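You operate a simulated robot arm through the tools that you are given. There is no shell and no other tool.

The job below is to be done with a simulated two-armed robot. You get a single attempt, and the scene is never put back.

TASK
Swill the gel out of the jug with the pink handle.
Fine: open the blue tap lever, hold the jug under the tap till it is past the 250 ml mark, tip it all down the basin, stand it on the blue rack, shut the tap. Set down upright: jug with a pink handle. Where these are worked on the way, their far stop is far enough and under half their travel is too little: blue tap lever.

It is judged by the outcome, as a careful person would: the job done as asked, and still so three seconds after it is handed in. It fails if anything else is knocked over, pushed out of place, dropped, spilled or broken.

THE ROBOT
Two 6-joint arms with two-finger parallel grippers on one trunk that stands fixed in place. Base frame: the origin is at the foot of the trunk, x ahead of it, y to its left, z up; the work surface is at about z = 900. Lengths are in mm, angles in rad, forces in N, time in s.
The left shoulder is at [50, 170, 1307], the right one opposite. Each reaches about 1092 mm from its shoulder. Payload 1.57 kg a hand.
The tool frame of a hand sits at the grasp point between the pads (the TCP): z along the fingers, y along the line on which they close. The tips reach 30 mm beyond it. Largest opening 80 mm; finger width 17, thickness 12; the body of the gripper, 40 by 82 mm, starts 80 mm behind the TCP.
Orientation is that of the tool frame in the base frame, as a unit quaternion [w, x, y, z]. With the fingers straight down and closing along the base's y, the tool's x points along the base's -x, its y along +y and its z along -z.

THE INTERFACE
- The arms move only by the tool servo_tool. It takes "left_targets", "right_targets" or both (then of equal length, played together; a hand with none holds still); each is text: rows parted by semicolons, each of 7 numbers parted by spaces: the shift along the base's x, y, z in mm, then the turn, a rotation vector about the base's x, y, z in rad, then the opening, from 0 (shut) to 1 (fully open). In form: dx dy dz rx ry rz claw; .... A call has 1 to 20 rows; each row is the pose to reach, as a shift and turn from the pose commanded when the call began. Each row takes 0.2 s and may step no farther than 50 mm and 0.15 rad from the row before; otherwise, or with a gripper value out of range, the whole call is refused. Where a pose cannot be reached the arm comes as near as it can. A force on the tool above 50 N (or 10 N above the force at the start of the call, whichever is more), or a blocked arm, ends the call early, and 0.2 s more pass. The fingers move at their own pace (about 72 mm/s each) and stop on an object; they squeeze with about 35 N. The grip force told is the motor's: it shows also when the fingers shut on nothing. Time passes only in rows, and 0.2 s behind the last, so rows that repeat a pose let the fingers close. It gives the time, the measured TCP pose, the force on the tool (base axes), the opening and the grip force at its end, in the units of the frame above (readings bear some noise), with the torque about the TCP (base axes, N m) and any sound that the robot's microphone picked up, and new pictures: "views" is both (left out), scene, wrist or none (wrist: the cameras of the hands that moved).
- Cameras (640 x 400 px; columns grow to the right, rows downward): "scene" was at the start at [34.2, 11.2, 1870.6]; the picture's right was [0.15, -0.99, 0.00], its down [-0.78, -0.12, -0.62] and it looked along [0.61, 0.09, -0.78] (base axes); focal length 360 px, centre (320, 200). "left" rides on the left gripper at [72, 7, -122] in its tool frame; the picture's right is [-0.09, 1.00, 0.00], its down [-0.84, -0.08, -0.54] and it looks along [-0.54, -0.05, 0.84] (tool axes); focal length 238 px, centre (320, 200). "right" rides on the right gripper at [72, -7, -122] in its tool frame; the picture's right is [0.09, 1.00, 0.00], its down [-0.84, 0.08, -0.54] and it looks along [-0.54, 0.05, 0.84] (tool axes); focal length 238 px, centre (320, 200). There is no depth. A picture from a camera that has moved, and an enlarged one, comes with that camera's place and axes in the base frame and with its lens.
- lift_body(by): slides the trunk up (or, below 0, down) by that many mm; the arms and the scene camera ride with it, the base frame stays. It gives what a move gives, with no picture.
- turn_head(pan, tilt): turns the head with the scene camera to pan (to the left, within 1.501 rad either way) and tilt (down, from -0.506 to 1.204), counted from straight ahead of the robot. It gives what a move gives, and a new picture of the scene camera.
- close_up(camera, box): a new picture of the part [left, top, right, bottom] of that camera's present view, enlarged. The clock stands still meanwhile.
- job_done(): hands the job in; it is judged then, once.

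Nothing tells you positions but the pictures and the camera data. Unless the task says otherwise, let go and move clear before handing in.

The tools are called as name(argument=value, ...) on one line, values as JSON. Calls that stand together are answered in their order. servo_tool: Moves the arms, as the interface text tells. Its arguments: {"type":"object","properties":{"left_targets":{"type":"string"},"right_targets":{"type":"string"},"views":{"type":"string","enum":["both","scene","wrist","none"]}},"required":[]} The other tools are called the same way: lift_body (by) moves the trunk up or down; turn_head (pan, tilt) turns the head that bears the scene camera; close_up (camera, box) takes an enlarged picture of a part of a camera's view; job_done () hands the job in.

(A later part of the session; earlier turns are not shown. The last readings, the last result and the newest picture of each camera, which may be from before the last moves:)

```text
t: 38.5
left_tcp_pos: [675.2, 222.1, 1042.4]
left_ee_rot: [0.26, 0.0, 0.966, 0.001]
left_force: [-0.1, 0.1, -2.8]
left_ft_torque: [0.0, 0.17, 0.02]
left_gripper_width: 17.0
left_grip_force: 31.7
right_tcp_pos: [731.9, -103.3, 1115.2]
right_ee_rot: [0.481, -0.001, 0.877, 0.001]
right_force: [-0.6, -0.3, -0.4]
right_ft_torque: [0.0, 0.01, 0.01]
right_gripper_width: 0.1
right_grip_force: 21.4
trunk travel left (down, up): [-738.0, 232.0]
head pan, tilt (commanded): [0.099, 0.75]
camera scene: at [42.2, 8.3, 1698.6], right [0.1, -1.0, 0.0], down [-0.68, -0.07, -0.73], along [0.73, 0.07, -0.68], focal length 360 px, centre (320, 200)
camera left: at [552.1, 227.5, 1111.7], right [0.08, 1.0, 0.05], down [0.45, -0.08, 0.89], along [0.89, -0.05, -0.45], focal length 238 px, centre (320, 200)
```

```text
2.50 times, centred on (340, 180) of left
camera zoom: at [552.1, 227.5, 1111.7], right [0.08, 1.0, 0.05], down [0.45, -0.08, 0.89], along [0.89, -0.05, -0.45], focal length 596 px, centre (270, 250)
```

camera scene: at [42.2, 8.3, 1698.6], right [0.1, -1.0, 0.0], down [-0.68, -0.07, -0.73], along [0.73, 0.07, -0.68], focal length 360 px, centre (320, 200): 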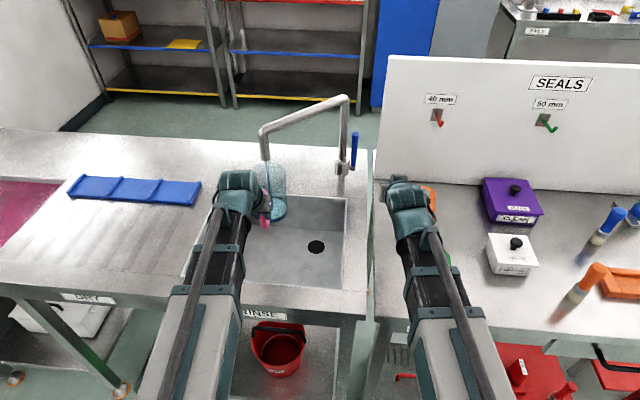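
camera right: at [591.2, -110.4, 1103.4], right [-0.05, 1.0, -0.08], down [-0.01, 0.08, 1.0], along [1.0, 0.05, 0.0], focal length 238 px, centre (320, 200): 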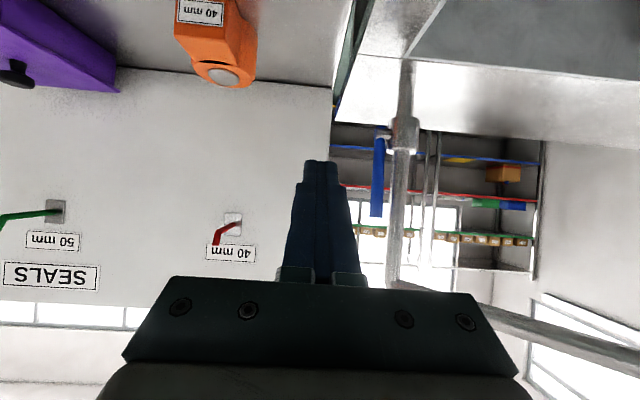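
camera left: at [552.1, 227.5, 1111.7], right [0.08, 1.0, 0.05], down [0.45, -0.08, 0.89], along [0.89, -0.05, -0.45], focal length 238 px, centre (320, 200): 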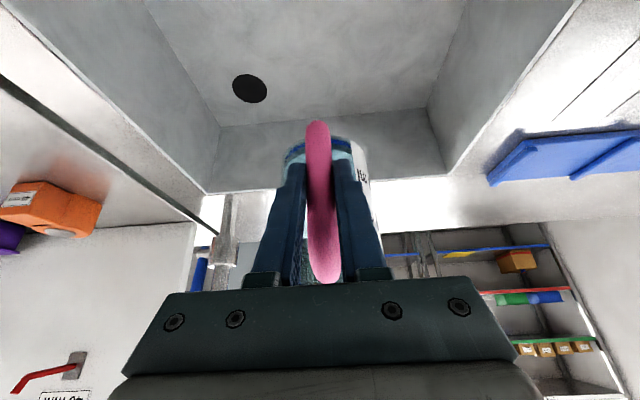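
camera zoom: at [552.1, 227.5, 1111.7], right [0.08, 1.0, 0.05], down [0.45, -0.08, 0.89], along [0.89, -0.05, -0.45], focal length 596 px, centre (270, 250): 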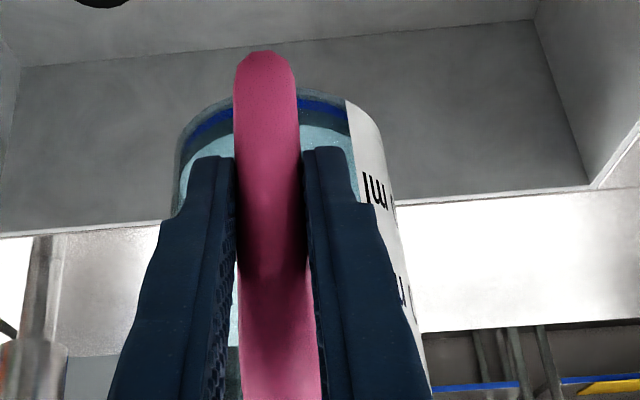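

The stream runs into the jug and the level is rising. I'll hold it there and check in short steps.

servo_tool(left_targets="0 0 0 0 0 0 0; 0 0 0 0 0 0 0; 0 0 0 0 0 0 0", views="none")

close_up(camera="scene", box=[250, 150, 310, 230])

close_up(camera="left", box=[280, 120, 400, 220])

```text
t: 39.3
left_tcp_pos: [677.1, 221.7, 1043.6]
left_ee_rot: [0.26, 0.0, 0.966, 0.001]
left_force: [-0.1, 0.4, -2.8]
left_ft_torque: [-0.03, 0.23, -0.03]
left_gripper_width: 17.3
left_grip_force: 32.2
right_tcp_pos: [733.1, -104.3, 1114.6]
right_ee_rot: [0.481, 0.0, 0.877, 0.001]
right_force: [-0.2, 0.8, 0.1]
right_ft_torque: [-0.01, 0.01, 0.02]
right_gripper_width: 0.0
right_grip_force: 21.6
trunk travel left (down, up): [-738.0, 232.0]
head pan, tilt (commanded): [0.099, 0.75]
```

```text
5.00 times, centred on (280, 190) of scene
camera zoom: at [42.4, 8.3, 1698.6], right [0.1, -1.0, 0.0], down [-0.68, -0.07, -0.73], along [0.73, 0.07, -0.68], focal length 1800 px, centre (520, 250)
```

zoom: 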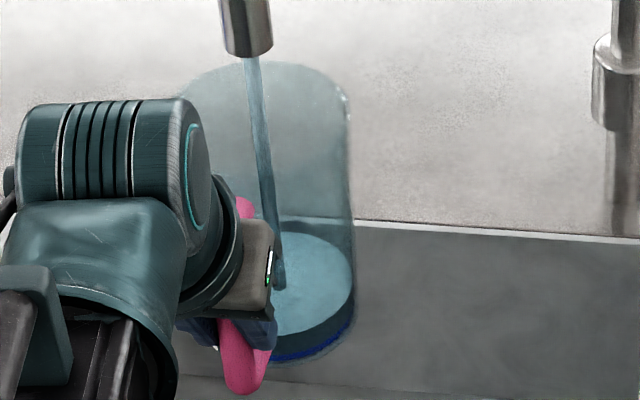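

```text
4.00 times, centred on (340, 170) of left
camera zoom: at [552.2, 227.6, 1111.6], right [0.08, 1.0, 0.05], down [0.45, -0.08, 0.89], along [0.89, -0.05, -0.45], focal length 953 px, centre (240, 320)
```

zoom: 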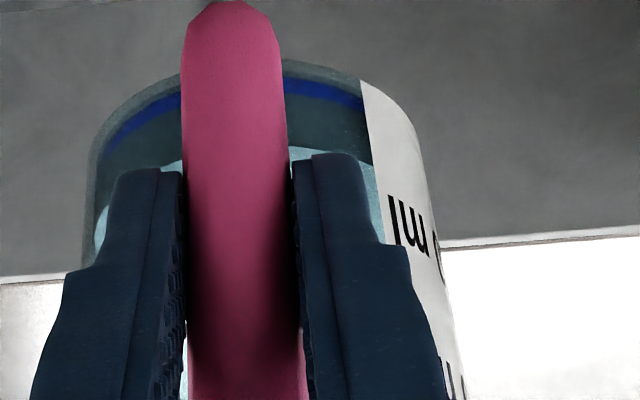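

The level is about 20 mm up, roughly 80–100 ml. I'll keep holding.

servo_tool(left_targets="0 0 0 0 0 0 0; 0 0 0 0 0 0 0; 0 0 0 0 0 0 0; 0 0 0 0 0 0 0; 0 0 0 0 0 0 0; 0 0 0 0 0 0 0; 0 0 0 0 0 0 0", views="none")

close_up(camera="scene", box=[250, 150, 310, 230])

close_up(camera="left", box=[280, 120, 400, 220])

```text
t: 40.9
left_tcp_pos: [676.4, 222.6, 1042.1]
left_ee_rot: [0.26, 0.0, 0.966, 0.001]
left_force: [0.2, 0.5, -3.3]
left_ft_torque: [0.01, 0.32, 0.03]
left_gripper_width: 17.2
left_grip_force: 32.4
right_tcp_pos: [732.9, -105.2, 1115.1]
right_ee_rot: [0.481, 0.0, 0.877, 0.0]
right_force: [-0.6, -0.1, -0.4]
right_ft_torque: [-0.02, -0.02, 0.0]
right_gripper_width: 0.0
right_grip_force: 20.8
trunk travel left (down, up): [-738.0, 232.0]
head pan, tilt (commanded): [0.099, 0.75]
```

```text
5.00 times, centred on (280, 190) of scene
camera zoom: at [42.5, 8.4, 1698.6], right [0.1, -1.0, 0.0], down [-0.68, -0.07, -0.73], along [0.73, 0.07, -0.68], focal length 1800 px, centre (520, 250)
```

zoom: 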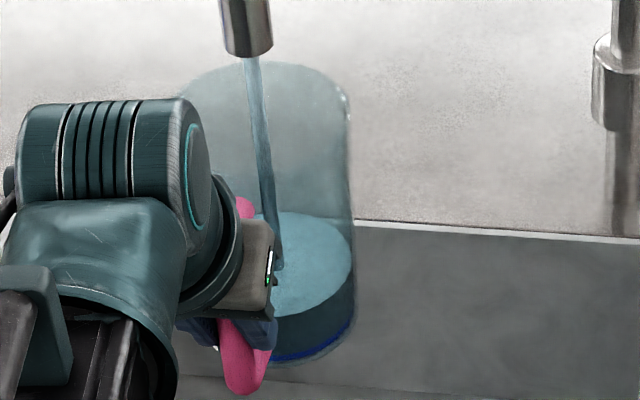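

```text
4.00 times, centred on (340, 170) of left
camera zoom: at [552.3, 227.6, 1111.6], right [0.08, 1.0, 0.05], down [0.45, -0.08, 0.89], along [0.89, -0.05, -0.46], focal length 953 px, centre (240, 320)
```

zoom: 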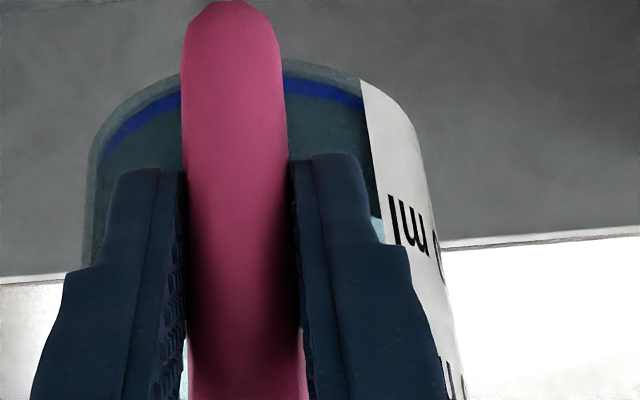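

Roughly 180 ml now by the level (about 37 mm up; the 250 mark is about 48 mm up). I'll hold a further two seconds.

servo_tool(left_targets="0 0 0 0 0 0 0; 0 0 0 0 0 0 0; 0 0 0 0 0 0 0; 0 0 0 0 0 0 0; 0 0 0 0 0 0 0; 0 0 0 0 0 0 0; 0 0 0 0 0 0 0; 0 0 0 0 0 0 0; 0 0 0 0 0 0 0", views="none")

close_up(camera="scene", box=[250, 150, 310, 230])

close_up(camera="left", box=[280, 120, 400, 220])

```text
t: 42.9
left_tcp_pos: [676.5, 221.6, 1042.8]
left_ee_rot: [0.261, -0.001, 0.965, 0.001]
left_force: [0.1, 0.6, -5.9]
left_ft_torque: [0.0, 0.42, -0.01]
left_gripper_width: 17.1
left_grip_force: 32.4
right_tcp_pos: [732.4, -104.4, 1115.0]
right_ee_rot: [0.481, 0.0, 0.877, 0.0]
right_force: [-0.2, 0.2, 0.4]
right_ft_torque: [0.02, 0.02, 0.03]
right_gripper_width: 0.1
right_grip_force: 22.0
trunk travel left (down, up): [-738.0, 232.0]
head pan, tilt (commanded): [0.099, 0.75]
```

```text
5.00 times, centred on (280, 190) of scene
camera zoom: at [42.6, 8.4, 1698.5], right [0.1, -1.0, 0.0], down [-0.68, -0.07, -0.73], along [0.73, 0.07, -0.68], focal length 1800 px, centre (520, 250)
```

zoom: 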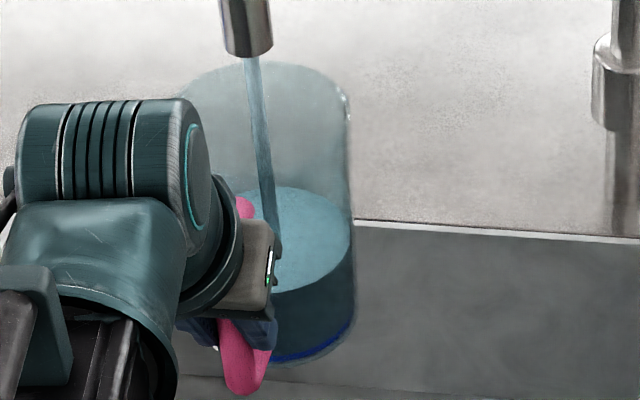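

```text
4.00 times, centred on (340, 170) of left
camera zoom: at [552.3, 227.6, 1111.5], right [0.08, 1.0, 0.05], down [0.45, -0.08, 0.89], along [0.89, -0.05, -0.46], focal length 953 px, centre (240, 320)
```

zoom: 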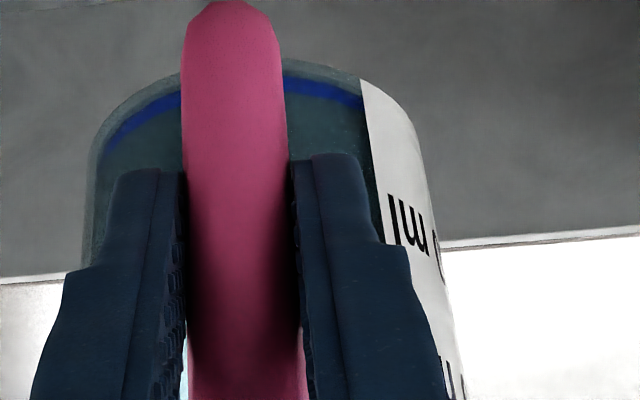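

The level now looks past the 250 mark (about 55–65 mm up, weight up by about 0.35 kg). A short extra hold for margin, then I'll draw the jug back out of the stream.

servo_tool(left_targets="0 0 0 0 0 0 0; 0 0 0 0 0 0 0; 0 0 0 0 0 0 0; -20 0 0 0 0 0 0; -40 -8 0 0 0 0 0; -60 -20 0 0 0 0 0; -75 -35 0 0 0 0 0; -85 -52 0 0 0 0 0; -88 -68 0 0 0 0 0; -88 -68 0 0 0 0 0", views="both")

close_up(camera="scene", box=[220, 130, 340, 280])

close_up(camera="left", box=[280, 100, 400, 220])

```text
t: 45.1
left_tcp_pos: [585.8, 154.4, 1042.9]
left_ee_rot: [0.261, 0.0, 0.965, 0.001]
left_force: [-0.4, 0.0, -5.4]
left_ft_torque: [0.01, 0.46, 0.03]
left_gripper_width: 16.9
left_grip_force: 31.5
right_tcp_pos: [732.9, -104.5, 1115.4]
right_ee_rot: [0.481, 0.0, 0.877, 0.0]
right_force: [1.5, 0.3, -0.3]
right_ft_torque: [-0.01, -0.02, 0.01]
right_gripper_width: 0.0
right_grip_force: 21.6
trunk travel left (down, up): [-738.0, 232.0]
head pan, tilt (commanded): [0.099, 0.75]
camera scene: at [42.7, 8.4, 1698.6], right [0.1, -1.0, 0.0], down [-0.68, -0.07, -0.73], along [0.73, 0.07, -0.68], focal length 360 px, centre (320, 200)
camera left: at [462.5, 160.1, 1111.5], right [0.08, 1.0, 0.05], down [0.45, -0.08, 0.89], along [0.89, -0.05, -0.45], focal length 238 px, centre (320, 200)
```

scene: 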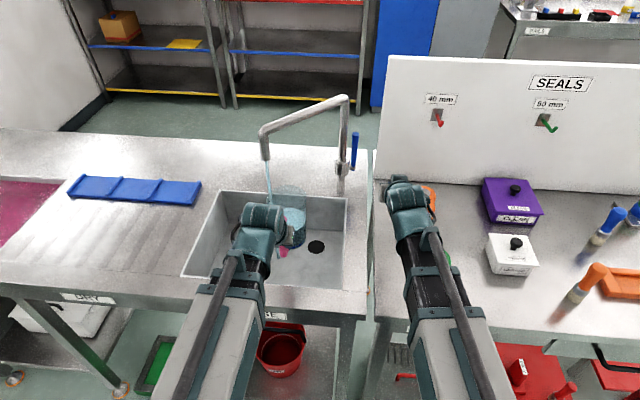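
left: 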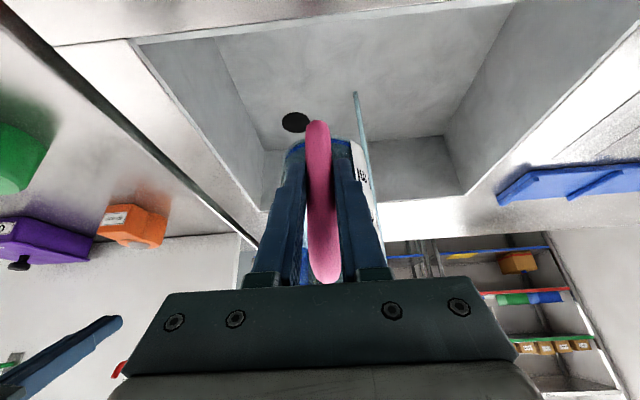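

```text
2.67 times, centred on (280, 205) of scene
camera zoom: at [42.7, 8.4, 1698.6], right [0.1, -1.0, 0.0], down [-0.68, -0.07, -0.73], along [0.73, 0.07, -0.68], focal length 960 px, centre (427, 187)
```

zoom: 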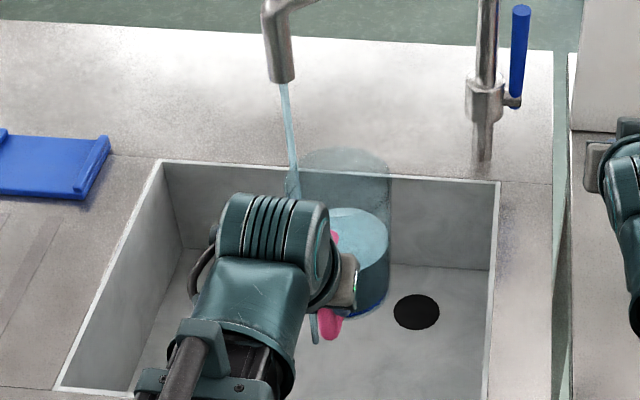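

```text
3.33 times, centred on (340, 160) of left
camera zoom: at [462.5, 160.1, 1111.5], right [0.08, 1.0, 0.05], down [0.45, -0.08, 0.89], along [0.89, -0.05, -0.45], focal length 794 px, centre (253, 333)
```

zoom: 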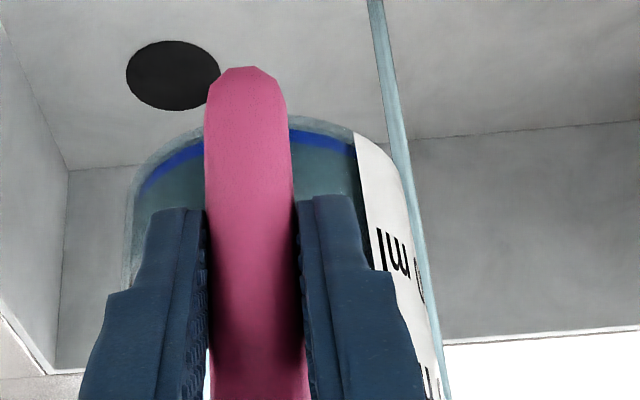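

Weight says about 380 ml of water in the jug, well past the mark. Now I'll start tipping it leftwards about the x axis, to 45° first, while levelling the right hand so it stays high when the trunk goes down.

servo_tool(left_targets="0 0 2 -0.131 0 0 0; 0 0 6 -0.262 0 0 0; 0 0 14 -0.393 0 0 0; 0 0 25 -0.524 0 0 0; 0 0 38 -0.655 0 0 0; 0 0 54 -0.786 0 0 0", right_targets="8 0 17 0 -0.095 0 0; 15 0 35 0 -0.19 0 0; 21 0 54 0 -0.285 0 0; 26 0 73 0 -0.38 0 0; 30 0 93 0 -0.475 0 0; 33 0 114 0 -0.57 0 0", views="both")

close_up(camera="scene", box=[200, 130, 360, 290])

```text
t: 46.5
left_tcp_pos: [585.7, 153.5, 1098.1]
left_ee_rot: [0.241, -0.1, 0.892, -0.369]
left_force: [-0.3, 0.2, -6.6]
left_ft_torque: [-0.19, 0.33, 0.05]
left_gripper_width: 17.3
left_grip_force: 32.2
right_tcp_pos: [764.4, -104.7, 1229.4]
right_ee_rot: [0.702, 0.001, 0.712, 0.0]
right_force: [-0.3, -1.0, -0.2]
right_ft_torque: [-0.04, 0.0, 0.01]
right_gripper_width: 0.0
right_grip_force: 21.0
right hand out of reach, approached as far as the arm can: row 4, 5
trunk travel left (down, up): [-738.0, 232.0]
head pan, tilt (commanded): [0.099, 0.75]
camera scene: at [42.5, 8.6, 1698.5], right [0.1, -1.0, 0.0], down [-0.68, -0.07, -0.73], along [0.73, 0.07, -0.68], focal length 360 px, centre (320, 200)
camera right: at [643.0, -110.4, 1159.9], right [0.0, 1.0, -0.09], down [-0.53, 0.08, 0.85], along [0.85, 0.05, 0.53], focal length 238 px, centre (320, 200)
camera left: at [461.9, 205.8, 1142.2], right [0.08, 0.74, -0.67], down [0.45, 0.57, 0.68], along [0.89, -0.36, -0.29], focal length 238 px, centre (320, 200)
```

scene: 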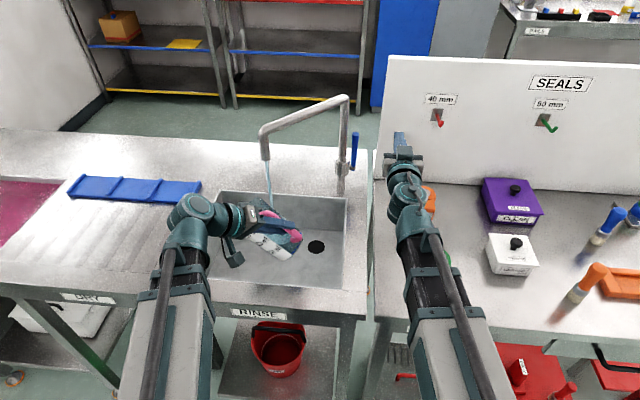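
right: 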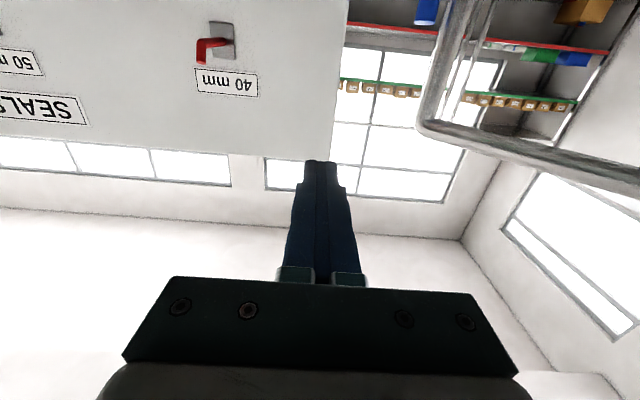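
left: 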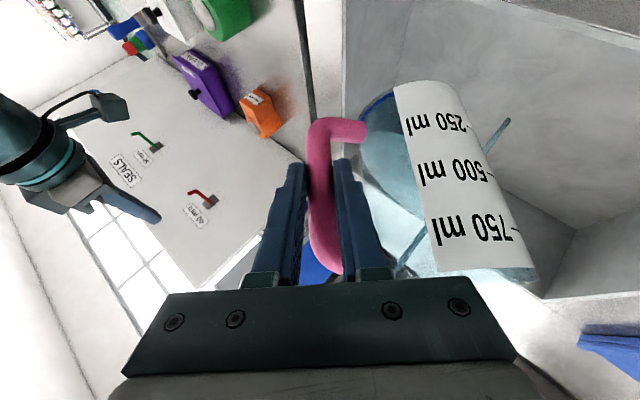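

```text
2.50 times, centred on (280, 210) of scene
camera zoom: at [42.5, 8.6, 1698.5], right [0.1, -1.0, 0.0], down [-0.68, -0.07, -0.73], along [0.73, 0.07, -0.68], focal length 900 px, centre (420, 175)
```

zoom: 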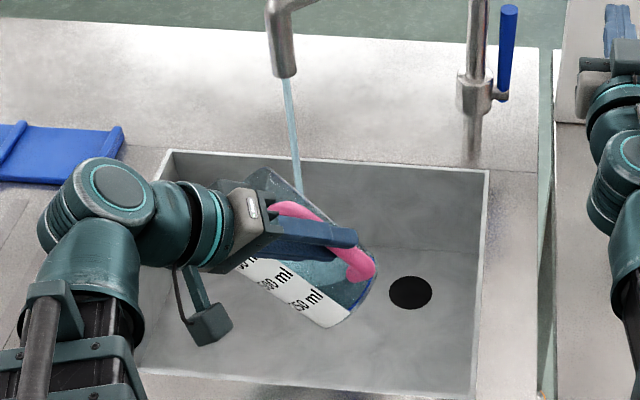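

The jug has swung down around its round handle bar as it tipped, so it now hangs below the bar nearer the basin's front edge; its tilt is still as commanded. I'll move it forward 55 mm for room, then lower it into the basin before pouring.

servo_tool(left_targets="18 0 0 0 0 0 0; 37 0 0 0 0 0 0; 55 0 0 0 0 0 0; 55 0 0 0 0 0 0", views="none")

lift_body(by=-60)

close_up(camera="scene", box=[180, 110, 360, 290])

close_up(camera="left", box=[240, 60, 560, 300])

```text
t: 47.5
left_tcp_pos: [641.5, 152.3, 1098.0]
left_ee_rot: [0.24, -0.101, 0.893, -0.368]
left_force: [-0.1, 0.1, -5.7]
left_ft_torque: [-0.17, 0.28, 0.0]
left_gripper_width: 17.1
left_grip_force: 32.0
right_tcp_pos: [763.6, -105.4, 1230.0]
right_ee_rot: [0.701, 0.001, 0.713, -0.001]
right_force: [-1.7, -0.1, -0.6]
right_ft_torque: [-0.01, 0.0, 0.02]
right_gripper_width: 0.0
right_grip_force: 21.7
trunk travel left (down, up): [-738.0, 232.0]
head pan, tilt (commanded): [0.099, 0.75]
```

```text
t: 48.5
left_tcp_pos: [640.9, 153.2, 1038.5]
left_ee_rot: [0.24, -0.101, 0.893, -0.367]
left_force: [0.1, -0.6, -6.5]
left_ft_torque: [-0.19, 0.24, -0.02]
left_gripper_width: 17.0
left_grip_force: 31.7
right_tcp_pos: [764.6, -104.6, 1168.9]
right_ee_rot: [0.702, 0.0, 0.712, 0.0]
right_force: [-0.2, 0.9, 0.6]
right_ft_torque: [0.01, 0.0, -0.01]
right_gripper_width: 0.0
right_grip_force: 21.7
trunk travel left (down, up): [-678.0, 292.0]
head pan, tilt (commanded): [0.099, 0.75]
```

```text
2.22 times, centred on (270, 200) of scene
camera zoom: at [42.4, 8.4, 1638.6], right [0.1, -1.0, 0.0], down [-0.68, -0.07, -0.73], along [0.73, 0.07, -0.68], focal length 800 px, centre (431, 200)
```

zoom: 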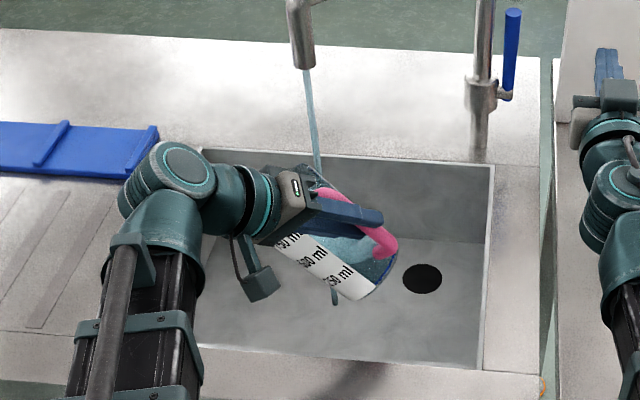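

```text
1.67 times, centred on (400, 180) of left
camera zoom: at [517.6, 205.6, 1082.1], right [0.08, 0.74, -0.67], down [0.45, 0.57, 0.68], along [0.89, -0.35, -0.29], focal length 397 px, centre (187, 233)
```

zoom: 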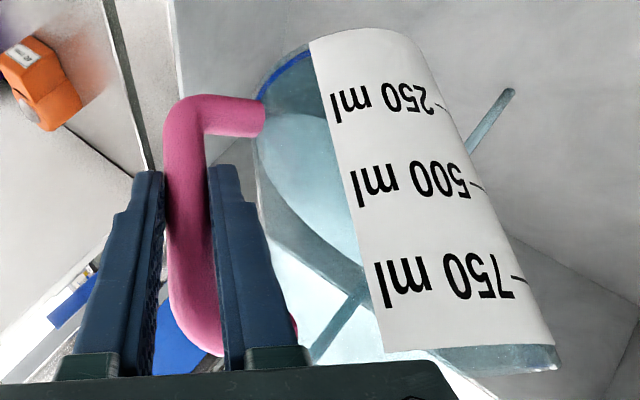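

The jug's centre is about x 682, clear of the stream. I'll lower another 50 mm and then tip on through 60°–90°.

lift_body(by=-50)

servo_tool(left_targets="0 0 13 -0.1 0 0 0; 0 0 28 -0.2 0 0 0; 0 0 43 -0.3 0 0 0; 0 0 60 -0.4 0 0 0", views="both")

close_up(camera="scene", box=[180, 90, 360, 290])

```text
t: 49.4
left_tcp_pos: [641.4, 152.8, 986.6]
left_ee_rot: [0.24, -0.101, 0.893, -0.368]
left_force: [0.4, 0.6, -4.6]
left_ft_torque: [-0.15, 0.26, 0.03]
left_gripper_width: 16.9
left_grip_force: 32.1
right_tcp_pos: [763.8, -105.7, 1120.0]
right_ee_rot: [0.702, 0.0, 0.713, 0.0]
right_force: [-0.1, -0.4, -0.2]
right_ft_torque: [-0.02, 0.02, -0.02]
right_gripper_width: 0.0
right_grip_force: 21.2
trunk travel left (down, up): [-628.0, 342.0]
head pan, tilt (commanded): [0.099, 0.75]
```

```text
t: 50.4
left_tcp_pos: [642.3, 153.3, 1049.3]
left_ee_rot: [0.215, -0.147, 0.802, -0.538]
left_force: [0.7, 0.4, -4.5]
left_ft_torque: [0.01, 0.21, 0.02]
left_gripper_width: 17.2
left_grip_force: 31.7
left hand out of reach, approached as far as the arm can: row 4
right_tcp_pos: [764.3, -105.4, 1119.7]
right_ee_rot: [0.701, 0.001, 0.713, -0.001]
right_force: [-0.2, -0.7, 0.3]
right_ft_torque: [0.01, -0.02, -0.02]
right_gripper_width: 0.0
right_grip_force: 21.1
trunk travel left (down, up): [-628.0, 342.0]
head pan, tilt (commanded): [0.099, 0.75]
camera scene: at [42.5, 8.4, 1588.6], right [0.1, -1.0, 0.0], down [-0.68, -0.07, -0.73], along [0.73, 0.07, -0.68], focal length 360 px, centre (320, 200)
camera left: at [517.9, 219.2, 1070.5], right [0.08, 0.42, -0.9], down [0.45, 0.79, 0.41], along [0.89, -0.44, -0.13], focal length 238 px, centre (320, 200)
```

scene: 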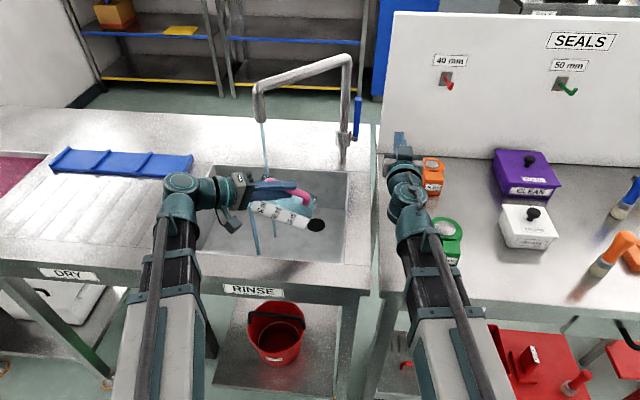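
left: 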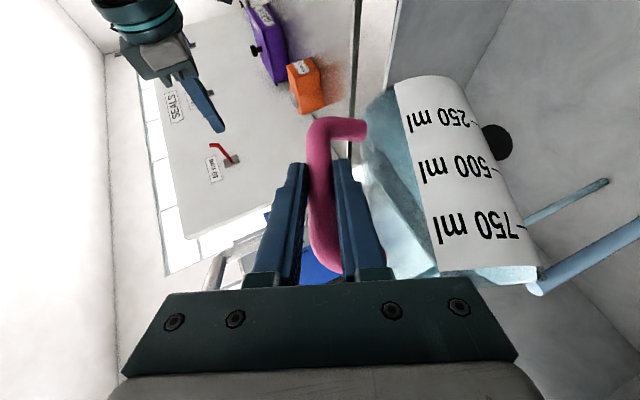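

```text
2.00 times, centred on (270, 190) of scene
camera zoom: at [42.5, 8.4, 1588.6], right [0.1, -1.0, 0.0], down [-0.68, -0.07, -0.73], along [0.73, 0.07, -0.68], focal length 720 px, centre (420, 220)
```

zoom: 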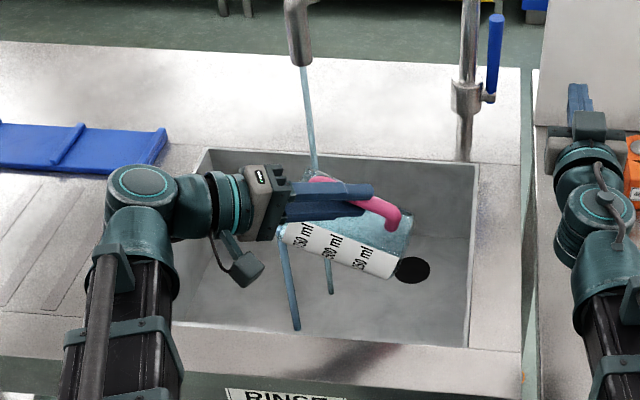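

It is pouring cleanly into the basin, landing around (684, 253). I'll tip on to 90°, pausing so it runs out.

servo_tool(left_targets="0 0 17 -0.1 0 0 0; 0 0 17 -0.1 0 0 0; 0 0 35 -0.2 0 0 0; 0 0 35 -0.2 0 0 0; 0 0 53 -0.3 0 0 0; 0 0 69 -0.385 0 0 0; 0 0 69 -0.385 0 0 0; 0 0 69 -0.385 0 0 0", views="both")

close_up(camera="scene", box=[180, 90, 360, 290])

```text
t: 52.2
left_tcp_pos: [643.3, 153.3, 1121.8]
left_ee_rot: [0.183, -0.186, 0.685, -0.681]
left_force: [-0.4, 0.5, -0.7]
left_ft_torque: [0.0, 0.04, 0.0]
left_gripper_width: 16.9
left_grip_force: 31.4
right_tcp_pos: [763.3, -105.3, 1119.5]
right_ee_rot: [0.701, 0.0, 0.713, 0.0]
right_force: [-0.1, 0.4, -0.2]
right_ft_torque: [0.01, -0.02, -0.01]
right_gripper_width: 0.1
right_grip_force: 21.3
trunk travel left (down, up): [-628.0, 342.0]
head pan, tilt (commanded): [0.099, 0.75]
camera scene: at [42.2, 8.3, 1588.6], right [0.1, -1.0, 0.0], down [-0.68, -0.07, -0.73], along [0.73, 0.07, -0.68], focal length 360 px, centre (320, 200)
camera left: at [518.2, 221.1, 1115.5], right [0.08, 0.05, -1.0], down [0.45, 0.89, 0.08], along [0.89, -0.46, 0.04], focal length 238 px, centre (320, 200)
```

scene: 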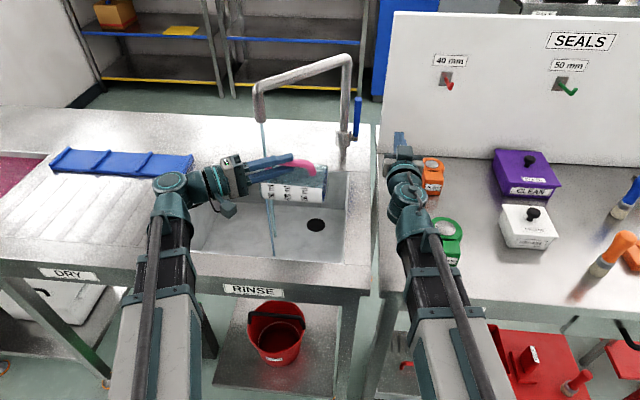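
left: 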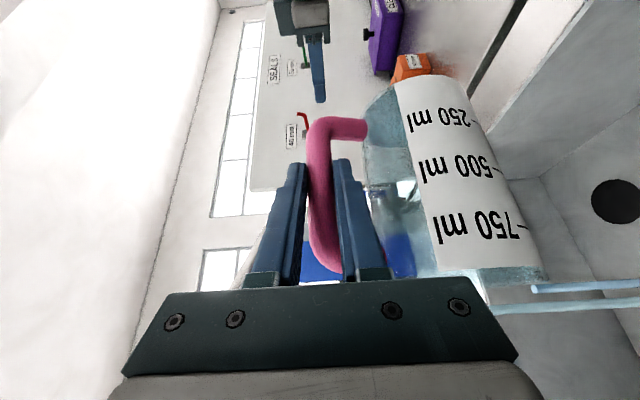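

```text
2.00 times, centred on (270, 190) of scene
camera zoom: at [42.2, 8.3, 1588.6], right [0.1, -1.0, 0.0], down [-0.68, -0.07, -0.73], along [0.73, 0.07, -0.68], focal length 720 px, centre (420, 220)
```

zoom: 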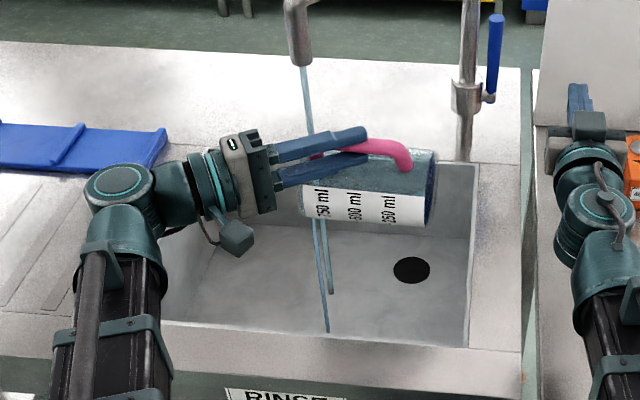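

Nearly empty now. I'll lower the trunk 60 mm to keep the fall short, then tip on past 120° and hold so the last of it drains.

lift_body(by=-60)

servo_tool(left_targets="0 0 23 -0.125 0 0 0; 0 0 45 -0.25 0 0 0; 0 0 67 -0.375 0 0 0; 0 0 88 -0.5 0 0 0; 0 0 107 -0.625 0 0 0; 0 0 107 -0.625 0 0 0; 0 0 107 -0.625 0 0 0; 0 0 107 -0.625 0 0 0", views="both")

close_up(camera="scene", box=[180, 70, 360, 270])

close_up(camera="left", box=[280, 60, 560, 300])

```text
t: 53.2
left_tcp_pos: [642.7, 152.5, 1061.9]
left_ee_rot: [0.184, -0.185, 0.685, -0.681]
left_force: [-0.4, 0.0, -1.8]
left_ft_torque: [0.04, 0.03, 0.01]
left_gripper_width: 17.0
left_grip_force: 31.6
right_tcp_pos: [763.2, -104.1, 1059.6]
right_ee_rot: [0.702, 0.001, 0.713, -0.001]
right_force: [-0.7, 1.3, 0.2]
right_ft_torque: [0.0, 0.01, 0.03]
right_gripper_width: 0.0
right_grip_force: 21.4
trunk travel left (down, up): [-568.0, 402.0]
head pan, tilt (commanded): [0.099, 0.75]
```

```text
t: 55.0
left_tcp_pos: [641.6, 152.5, 1174.6]
left_ee_rot: [-0.115, 0.233, -0.443, 0.858]
left_force: [0.1, 0.1, -1.9]
left_ft_torque: [0.09, 0.1, 0.02]
left_gripper_width: 16.9
left_grip_force: 32.3
left hand out of reach, approached as far as the arm can: row 3, 4, 5, 6, 7, 8
right_tcp_pos: [763.1, -105.7, 1058.8]
right_ee_rot: [0.702, 0.0, 0.712, 0.0]
right_force: [0.1, -0.2, 0.5]
right_ft_torque: [0.01, 0.02, -0.02]
right_gripper_width: 0.2
right_grip_force: 21.0
trunk travel left (down, up): [-568.0, 402.0]
head pan, tilt (commanded): [0.099, 0.75]
camera scene: at [42.2, 8.3, 1528.6], right [0.1, -1.0, 0.0], down [-0.68, -0.07, -0.73], along [0.73, 0.07, -0.68], focal length 360 px, centre (320, 200)
camera left: at [517.3, 203.7, 1127.4], right [0.08, -0.54, -0.84], down [0.45, 0.77, -0.45], along [0.89, -0.34, 0.3], focal length 238 px, centre (320, 200)
```

scene: 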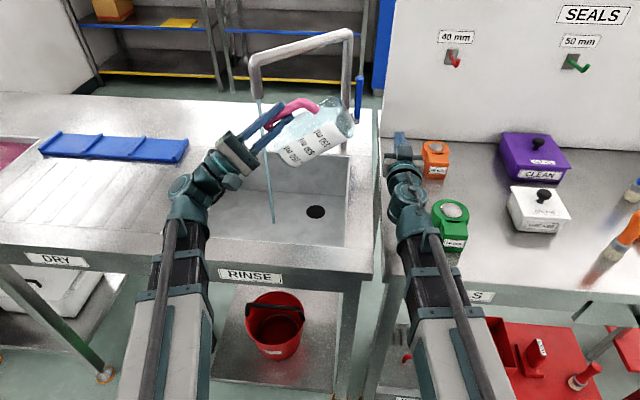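
left: 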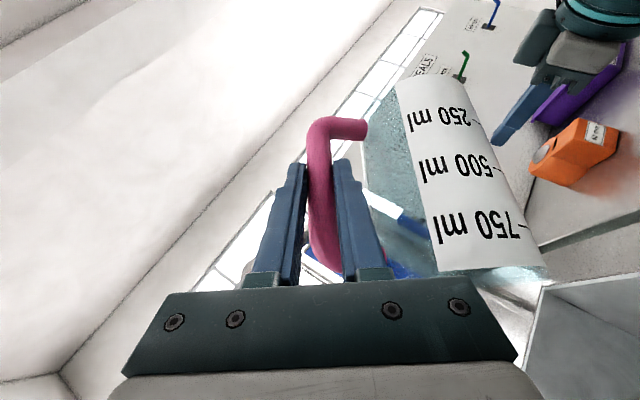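

```text
2.00 times, centred on (270, 170) of scene
camera zoom: at [42.2, 8.3, 1528.6], right [0.1, -1.0, 0.0], down [-0.68, -0.07, -0.73], along [0.73, 0.07, -0.68], focal length 720 px, centre (420, 260)
```

zoom: 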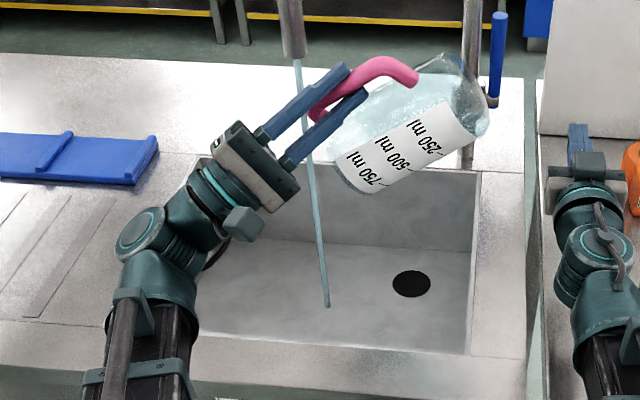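

```text
1.67 times, centred on (420, 180) of left
camera zoom: at [517.3, 203.7, 1127.4], right [0.08, -0.54, -0.84], down [0.45, 0.77, -0.45], along [0.89, -0.34, 0.3], focal length 397 px, centre (153, 233)
```

zoom: 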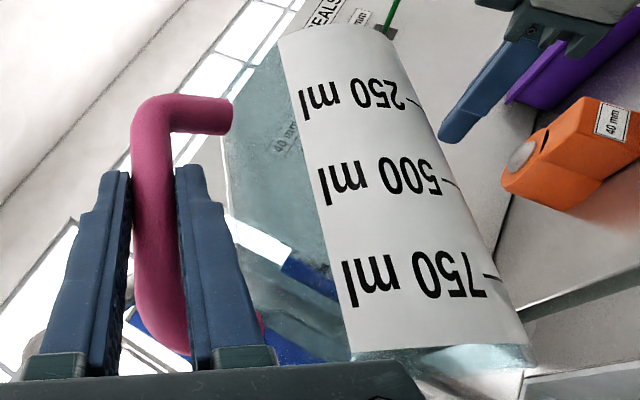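

The jug looks clear and light (about its empty weight). I'll hold the tip a little longer and look closely for any gel left inside.

servo_tool(left_targets="0 0 0 -0.1 0 0 0; 0 0 0 -0.1 0 0 0; 0 0 0 -0.1 0 0 0; 0 0 0 -0.1 0 0 0; 0 0 0 -0.1 0 0 0; 0 0 0 -0.1 0 0 0; 0 0 0 -0.1 0 0 0; 0 0 0 -0.1 0 0 0", views="none")

close_up(camera="scene", box=[250, 70, 370, 190])

close_up(camera="left", box=[320, 60, 560, 300])

```text
t: 56.8
left_tcp_pos: [641.4, 152.6, 1186.7]
left_ee_rot: [-0.106, 0.238, -0.399, 0.879]
left_force: [-0.3, -0.9, -0.7]
left_ft_torque: [0.11, 0.06, 0.0]
left_gripper_width: 16.9
left_grip_force: 31.7
left hand out of reach, approached as far as the arm can: row 1, 2, 3, 4, 5, 6, 7, 8
right_tcp_pos: [763.9, -105.3, 1059.6]
right_ee_rot: [0.702, 0.001, 0.712, -0.001]
right_force: [0.4, 0.6, 0.0]
right_ft_torque: [0.01, -0.04, 0.0]
right_gripper_width: 0.1
right_grip_force: 21.3
trunk travel left (down, up): [-568.0, 402.0]
head pan, tilt (commanded): [0.099, 0.75]
```

```text
3.33 times, centred on (310, 130) of scene
camera zoom: at [42.2, 8.3, 1528.6], right [0.1, -1.0, 0.0], down [-0.68, -0.07, -0.73], along [0.73, 0.07, -0.68], focal length 1200 px, centre (353, 433)
```

zoom: 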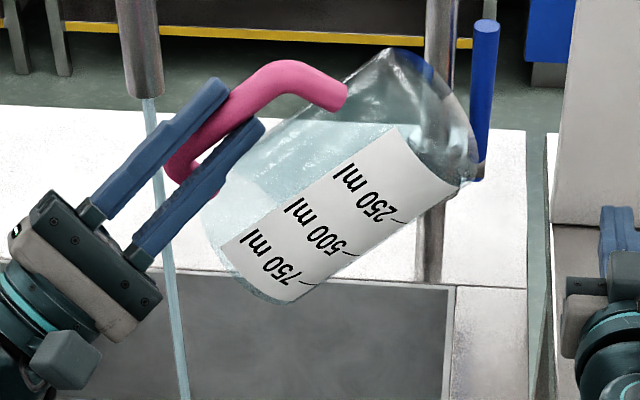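

```text
1.67 times, centred on (440, 180) of left
camera zoom: at [517.4, 199.5, 1137.3], right [0.08, -0.62, -0.78], down [0.45, 0.72, -0.53], along [0.89, -0.31, 0.33], focal length 397 px, centre (120, 233)
```

zoom: 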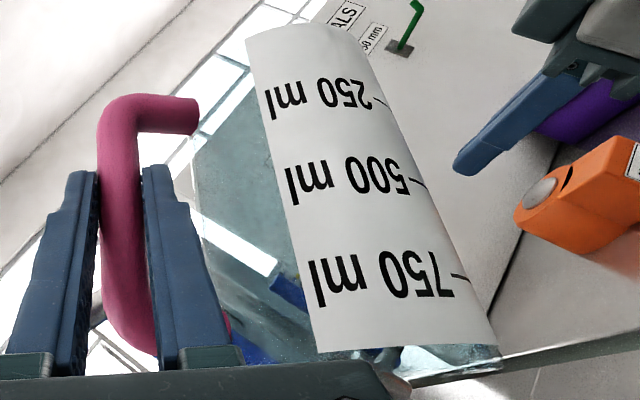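

The jug is clear and light again: the gel and water are gone. Now I'll bring it back towards upright, raise the trunk, and then finish levelling it.

servo_tool(left_targets="0 0 -4 0.125 0 0 0; 0 0 -23 0.25 0 0 0; 0 0 -44 0.375 0 0 0; 0 0 -66 0.5 0 0 0; 0 0 -89 0.625 0 0 0; 0 0 -111 0.75 0 0 0; 0 0 -134 0.875 0 0 0; 0 0 -157 1.0 0 0 0; 0 0 -178 1.125 0 0 0; 0 0 -198 1.249 0 0 0", views="none")

lift_body(by=150)

servo_tool(left_targets="0 0 -20 0.13 0 0 0; 0 0 -37 0.26 0 0 0; 0 0 -53 0.39 0 0 0; 0 0 -66 0.52 0 0 0; 0 0 -77 0.65 0 0 0; 0 0 -85 0.78 0 0 0; 0 0 -90 0.91 0 0 0; 0 0 -91 1.047 0 0 0; 0 0 -91 1.047 0 0 0", views="both")

close_up(camera="scene", box=[200, 110, 340, 290])

close_up(camera="left", box=[240, 60, 560, 300])

```text
t: 59.0
left_tcp_pos: [640.0, 154.0, 966.7]
left_ee_rot: [0.225, -0.13, 0.838, -0.48]
left_force: [0.2, 0.7, -1.5]
left_ft_torque: [-0.03, 0.06, 0.01]
left_gripper_width: 17.2
left_grip_force: 31.8
left hand out of reach, approached as far as the arm can: row 1, 2, 3, 4, 5, 6, 7, 8, 9, 10
right_tcp_pos: [764.0, -104.5, 1059.2]
right_ee_rot: [0.702, 0.003, 0.712, -0.003]
right_force: [-0.9, 0.5, -0.4]
right_ft_torque: [0.0, 0.0, 0.0]
right_gripper_width: 0.0
right_grip_force: 20.7
trunk travel left (down, up): [-568.0, 402.0]
head pan, tilt (commanded): [0.099, 0.75]
```

```text
t: 60.8
left_tcp_pos: [640.9, 152.7, 1116.8]
left_ee_rot: [0.225, -0.132, 0.837, -0.481]
left_force: [0.0, -0.2, -1.2]
left_ft_torque: [-0.04, 0.05, 0.01]
left_gripper_width: 17.1
left_grip_force: 32.4
right_tcp_pos: [763.7, -105.8, 1210.1]
right_ee_rot: [0.701, 0.002, 0.713, -0.002]
right_force: [-0.3, -0.1, 0.0]
right_ft_torque: [0.04, 0.02, -0.02]
right_gripper_width: 0.2
right_grip_force: 21.2
trunk travel left (down, up): [-718.0, 252.0]
head pan, tilt (commanded): [0.099, 0.75]
```

```text
t: 62.8
left_tcp_pos: [639.8, 153.7, 1022.9]
left_ee_rot: [0.261, -0.001, 0.965, 0.003]
left_force: [0.1, 0.0, -2.5]
left_ft_torque: [-0.08, 0.07, 0.03]
left_gripper_width: 17.0
left_grip_force: 32.0
left hand out of reach, approached as far as the arm can: row 4, 5, 6, 8, 9
right_tcp_pos: [763.7, -105.2, 1210.7]
right_ee_rot: [0.701, 0.0, 0.713, 0.0]
right_force: [0.0, 0.2, 0.7]
right_ft_torque: [0.02, 0.02, 0.0]
right_gripper_width: 0.0
right_grip_force: 21.3
trunk travel left (down, up): [-718.0, 252.0]
head pan, tilt (commanded): [0.099, 0.75]
camera scene: at [42.2, 8.3, 1678.6], right [0.1, -1.0, 0.0], down [-0.68, -0.07, -0.73], along [0.73, 0.07, -0.68], focal length 360 px, centre (320, 200)
camera left: at [516.7, 158.2, 1091.7], right [0.08, 1.0, 0.05], down [0.45, -0.08, 0.89], along [0.89, -0.04, -0.45], focal length 238 px, centre (320, 200)
```

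scene: 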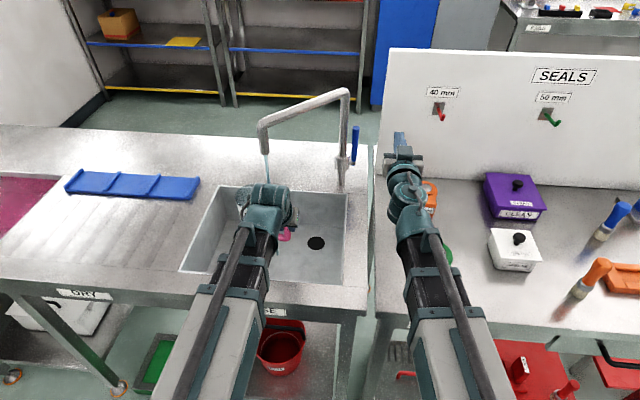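
left: 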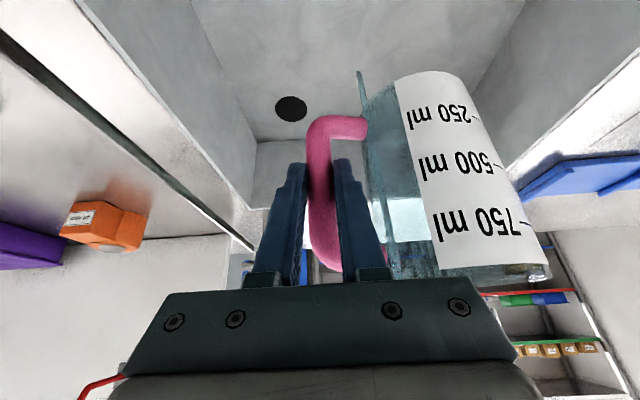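

```text
2.22 times, centred on (270, 200) of scene
camera zoom: at [42.2, 8.3, 1678.6], right [0.1, -1.0, 0.0], down [-0.68, -0.07, -0.73], along [0.73, 0.07, -0.68], focal length 800 px, centre (431, 200)
```

zoom: 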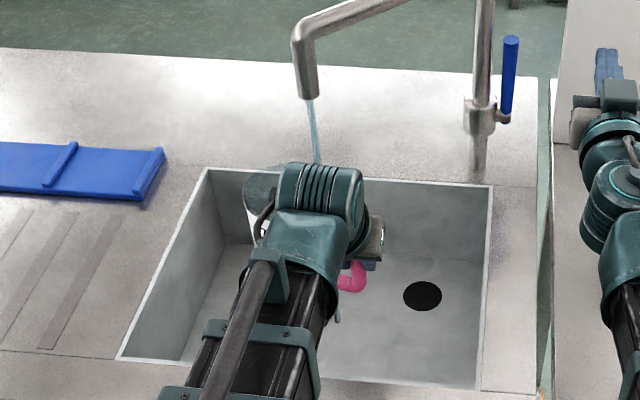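

```text
1.67 times, centred on (400, 180) of left
camera zoom: at [516.7, 158.2, 1091.7], right [0.08, 1.0, 0.05], down [0.45, -0.08, 0.89], along [0.89, -0.04, -0.45], focal length 397 px, centre (187, 233)
```

zoom: 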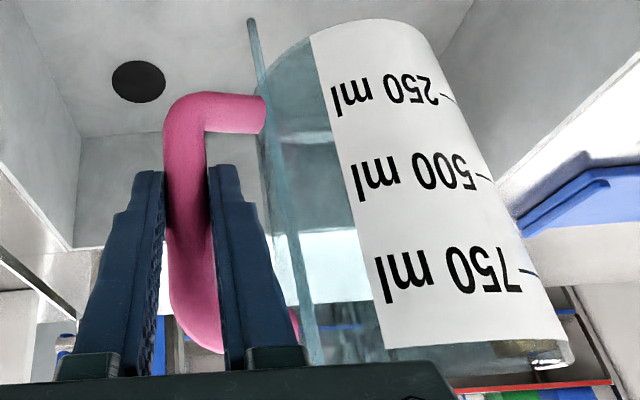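

The jug hangs upright and empty, its centre about (37, 80) mm from the grip point. I'll raise a little, carry it left and then forward over the right-hand bay of the blue rack, whose centre I put at about (870, 565).

lift_body(by=40)

servo_tool(left_targets="0 30 0 0 0 0 0; 0 65 0 0 0 0 0; 0 105 0 0 0 0 0; 0 145 0 0 0 0 0; 0 185 0 0 0 0 0; 0 220 0 0 0 0 0; 15 250 0 0 0 0 0; 45 275 0 0 0 0 0; 80 292 0 0 0 0 0; 115 308 0 0 0 0 0; 145 318 0 0 0 0 0; 170 326 0 0 0 0 0; 185 331 0 0 0 0 0; 185 331 0 0 0 0 0", views="both")

close_up(camera="scene", box=[50, 110, 250, 280])

close_up(camera="left", box=[240, 60, 560, 300])

```text
t: 63.6
left_tcp_pos: [640.0, 153.3, 1063.4]
left_ee_rot: [0.26, -0.001, 0.966, 0.003]
left_force: [-0.5, -0.3, -1.2]
left_ft_torque: [-0.11, 0.06, -0.01]
left_gripper_width: 17.0
left_grip_force: 32.4
right_tcp_pos: [763.5, -105.8, 1250.0]
right_ee_rot: [0.702, 0.001, 0.713, -0.001]
right_force: [0.4, 0.9, 0.1]
right_ft_torque: [0.0, 0.02, -0.03]
right_gripper_width: 0.0
right_grip_force: 21.5
trunk travel left (down, up): [-758.0, 212.0]
head pan, tilt (commanded): [0.099, 0.75]
```

```text
t: 66.6
left_tcp_pos: [824.0, 483.8, 1063.9]
left_ee_rot: [0.26, 0.0, 0.966, 0.002]
left_force: [-0.1, 0.1, -2.2]
left_ft_torque: [-0.08, 0.04, 0.01]
left_gripper_width: 17.1
left_grip_force: 32.1
right_tcp_pos: [764.8, -105.5, 1249.1]
right_ee_rot: [0.702, 0.001, 0.713, -0.001]
right_force: [-0.1, -0.8, 0.0]
right_ft_torque: [0.02, 0.01, 0.03]
right_gripper_width: 0.2
right_grip_force: 21.5
trunk travel left (down, up): [-758.0, 212.0]
head pan, tilt (commanded): [0.099, 0.75]
camera scene: at [42.2, 8.3, 1718.6], right [0.1, -1.0, 0.0], down [-0.68, -0.07, -0.73], along [0.73, 0.07, -0.68], focal length 360 px, centre (320, 200)
camera left: at [699.8, 487.6, 1131.7], right [0.08, 1.0, 0.05], down [0.45, -0.08, 0.89], along [0.89, -0.05, -0.46], focal length 238 px, centre (320, 200)
```

scene: 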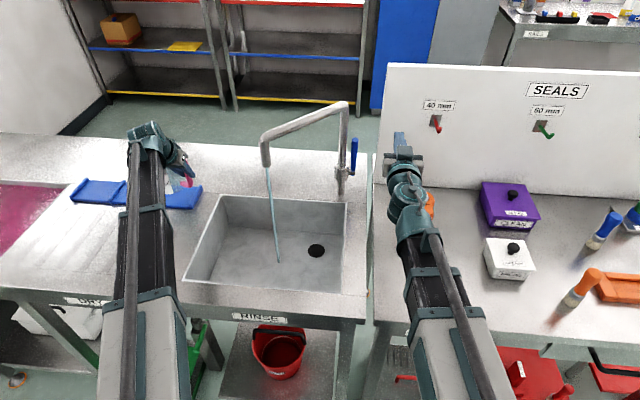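
left: 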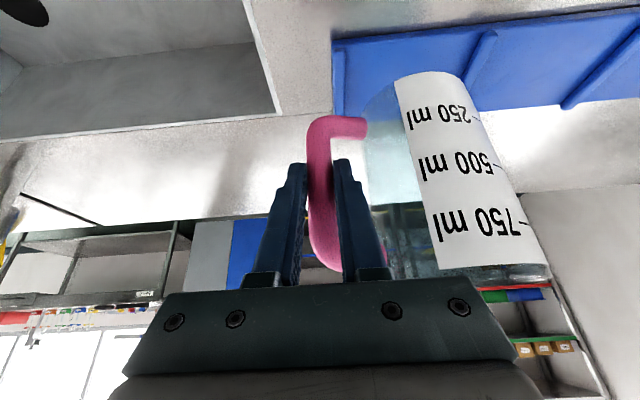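

```text
2.35 times, centred on (150, 195) of scene
camera zoom: at [42.2, 8.3, 1718.6], right [0.1, -1.0, 0.0], down [-0.68, -0.07, -0.73], along [0.73, 0.07, -0.68], focal length 847 px, centre (720, 212)
```

zoom: 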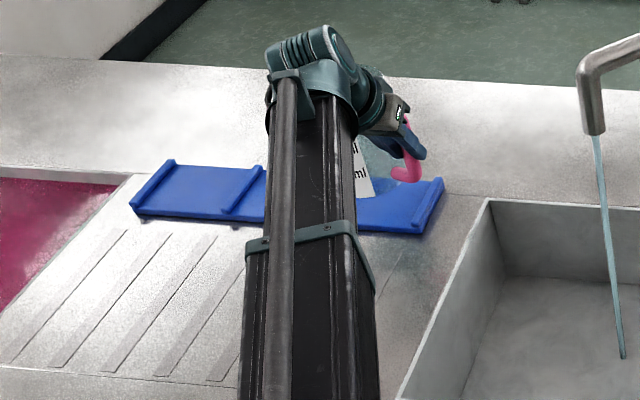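

```text
1.67 times, centred on (400, 180) of left
camera zoom: at [699.8, 487.6, 1131.7], right [0.08, 1.0, 0.05], down [0.45, -0.08, 0.89], along [0.89, -0.05, -0.46], focal length 397 px, centre (187, 233)
```

zoom: 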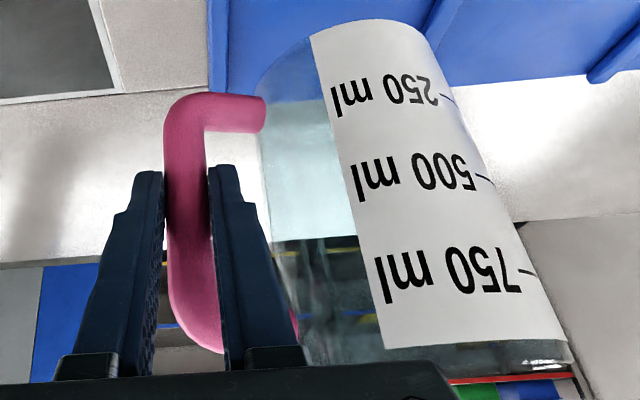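

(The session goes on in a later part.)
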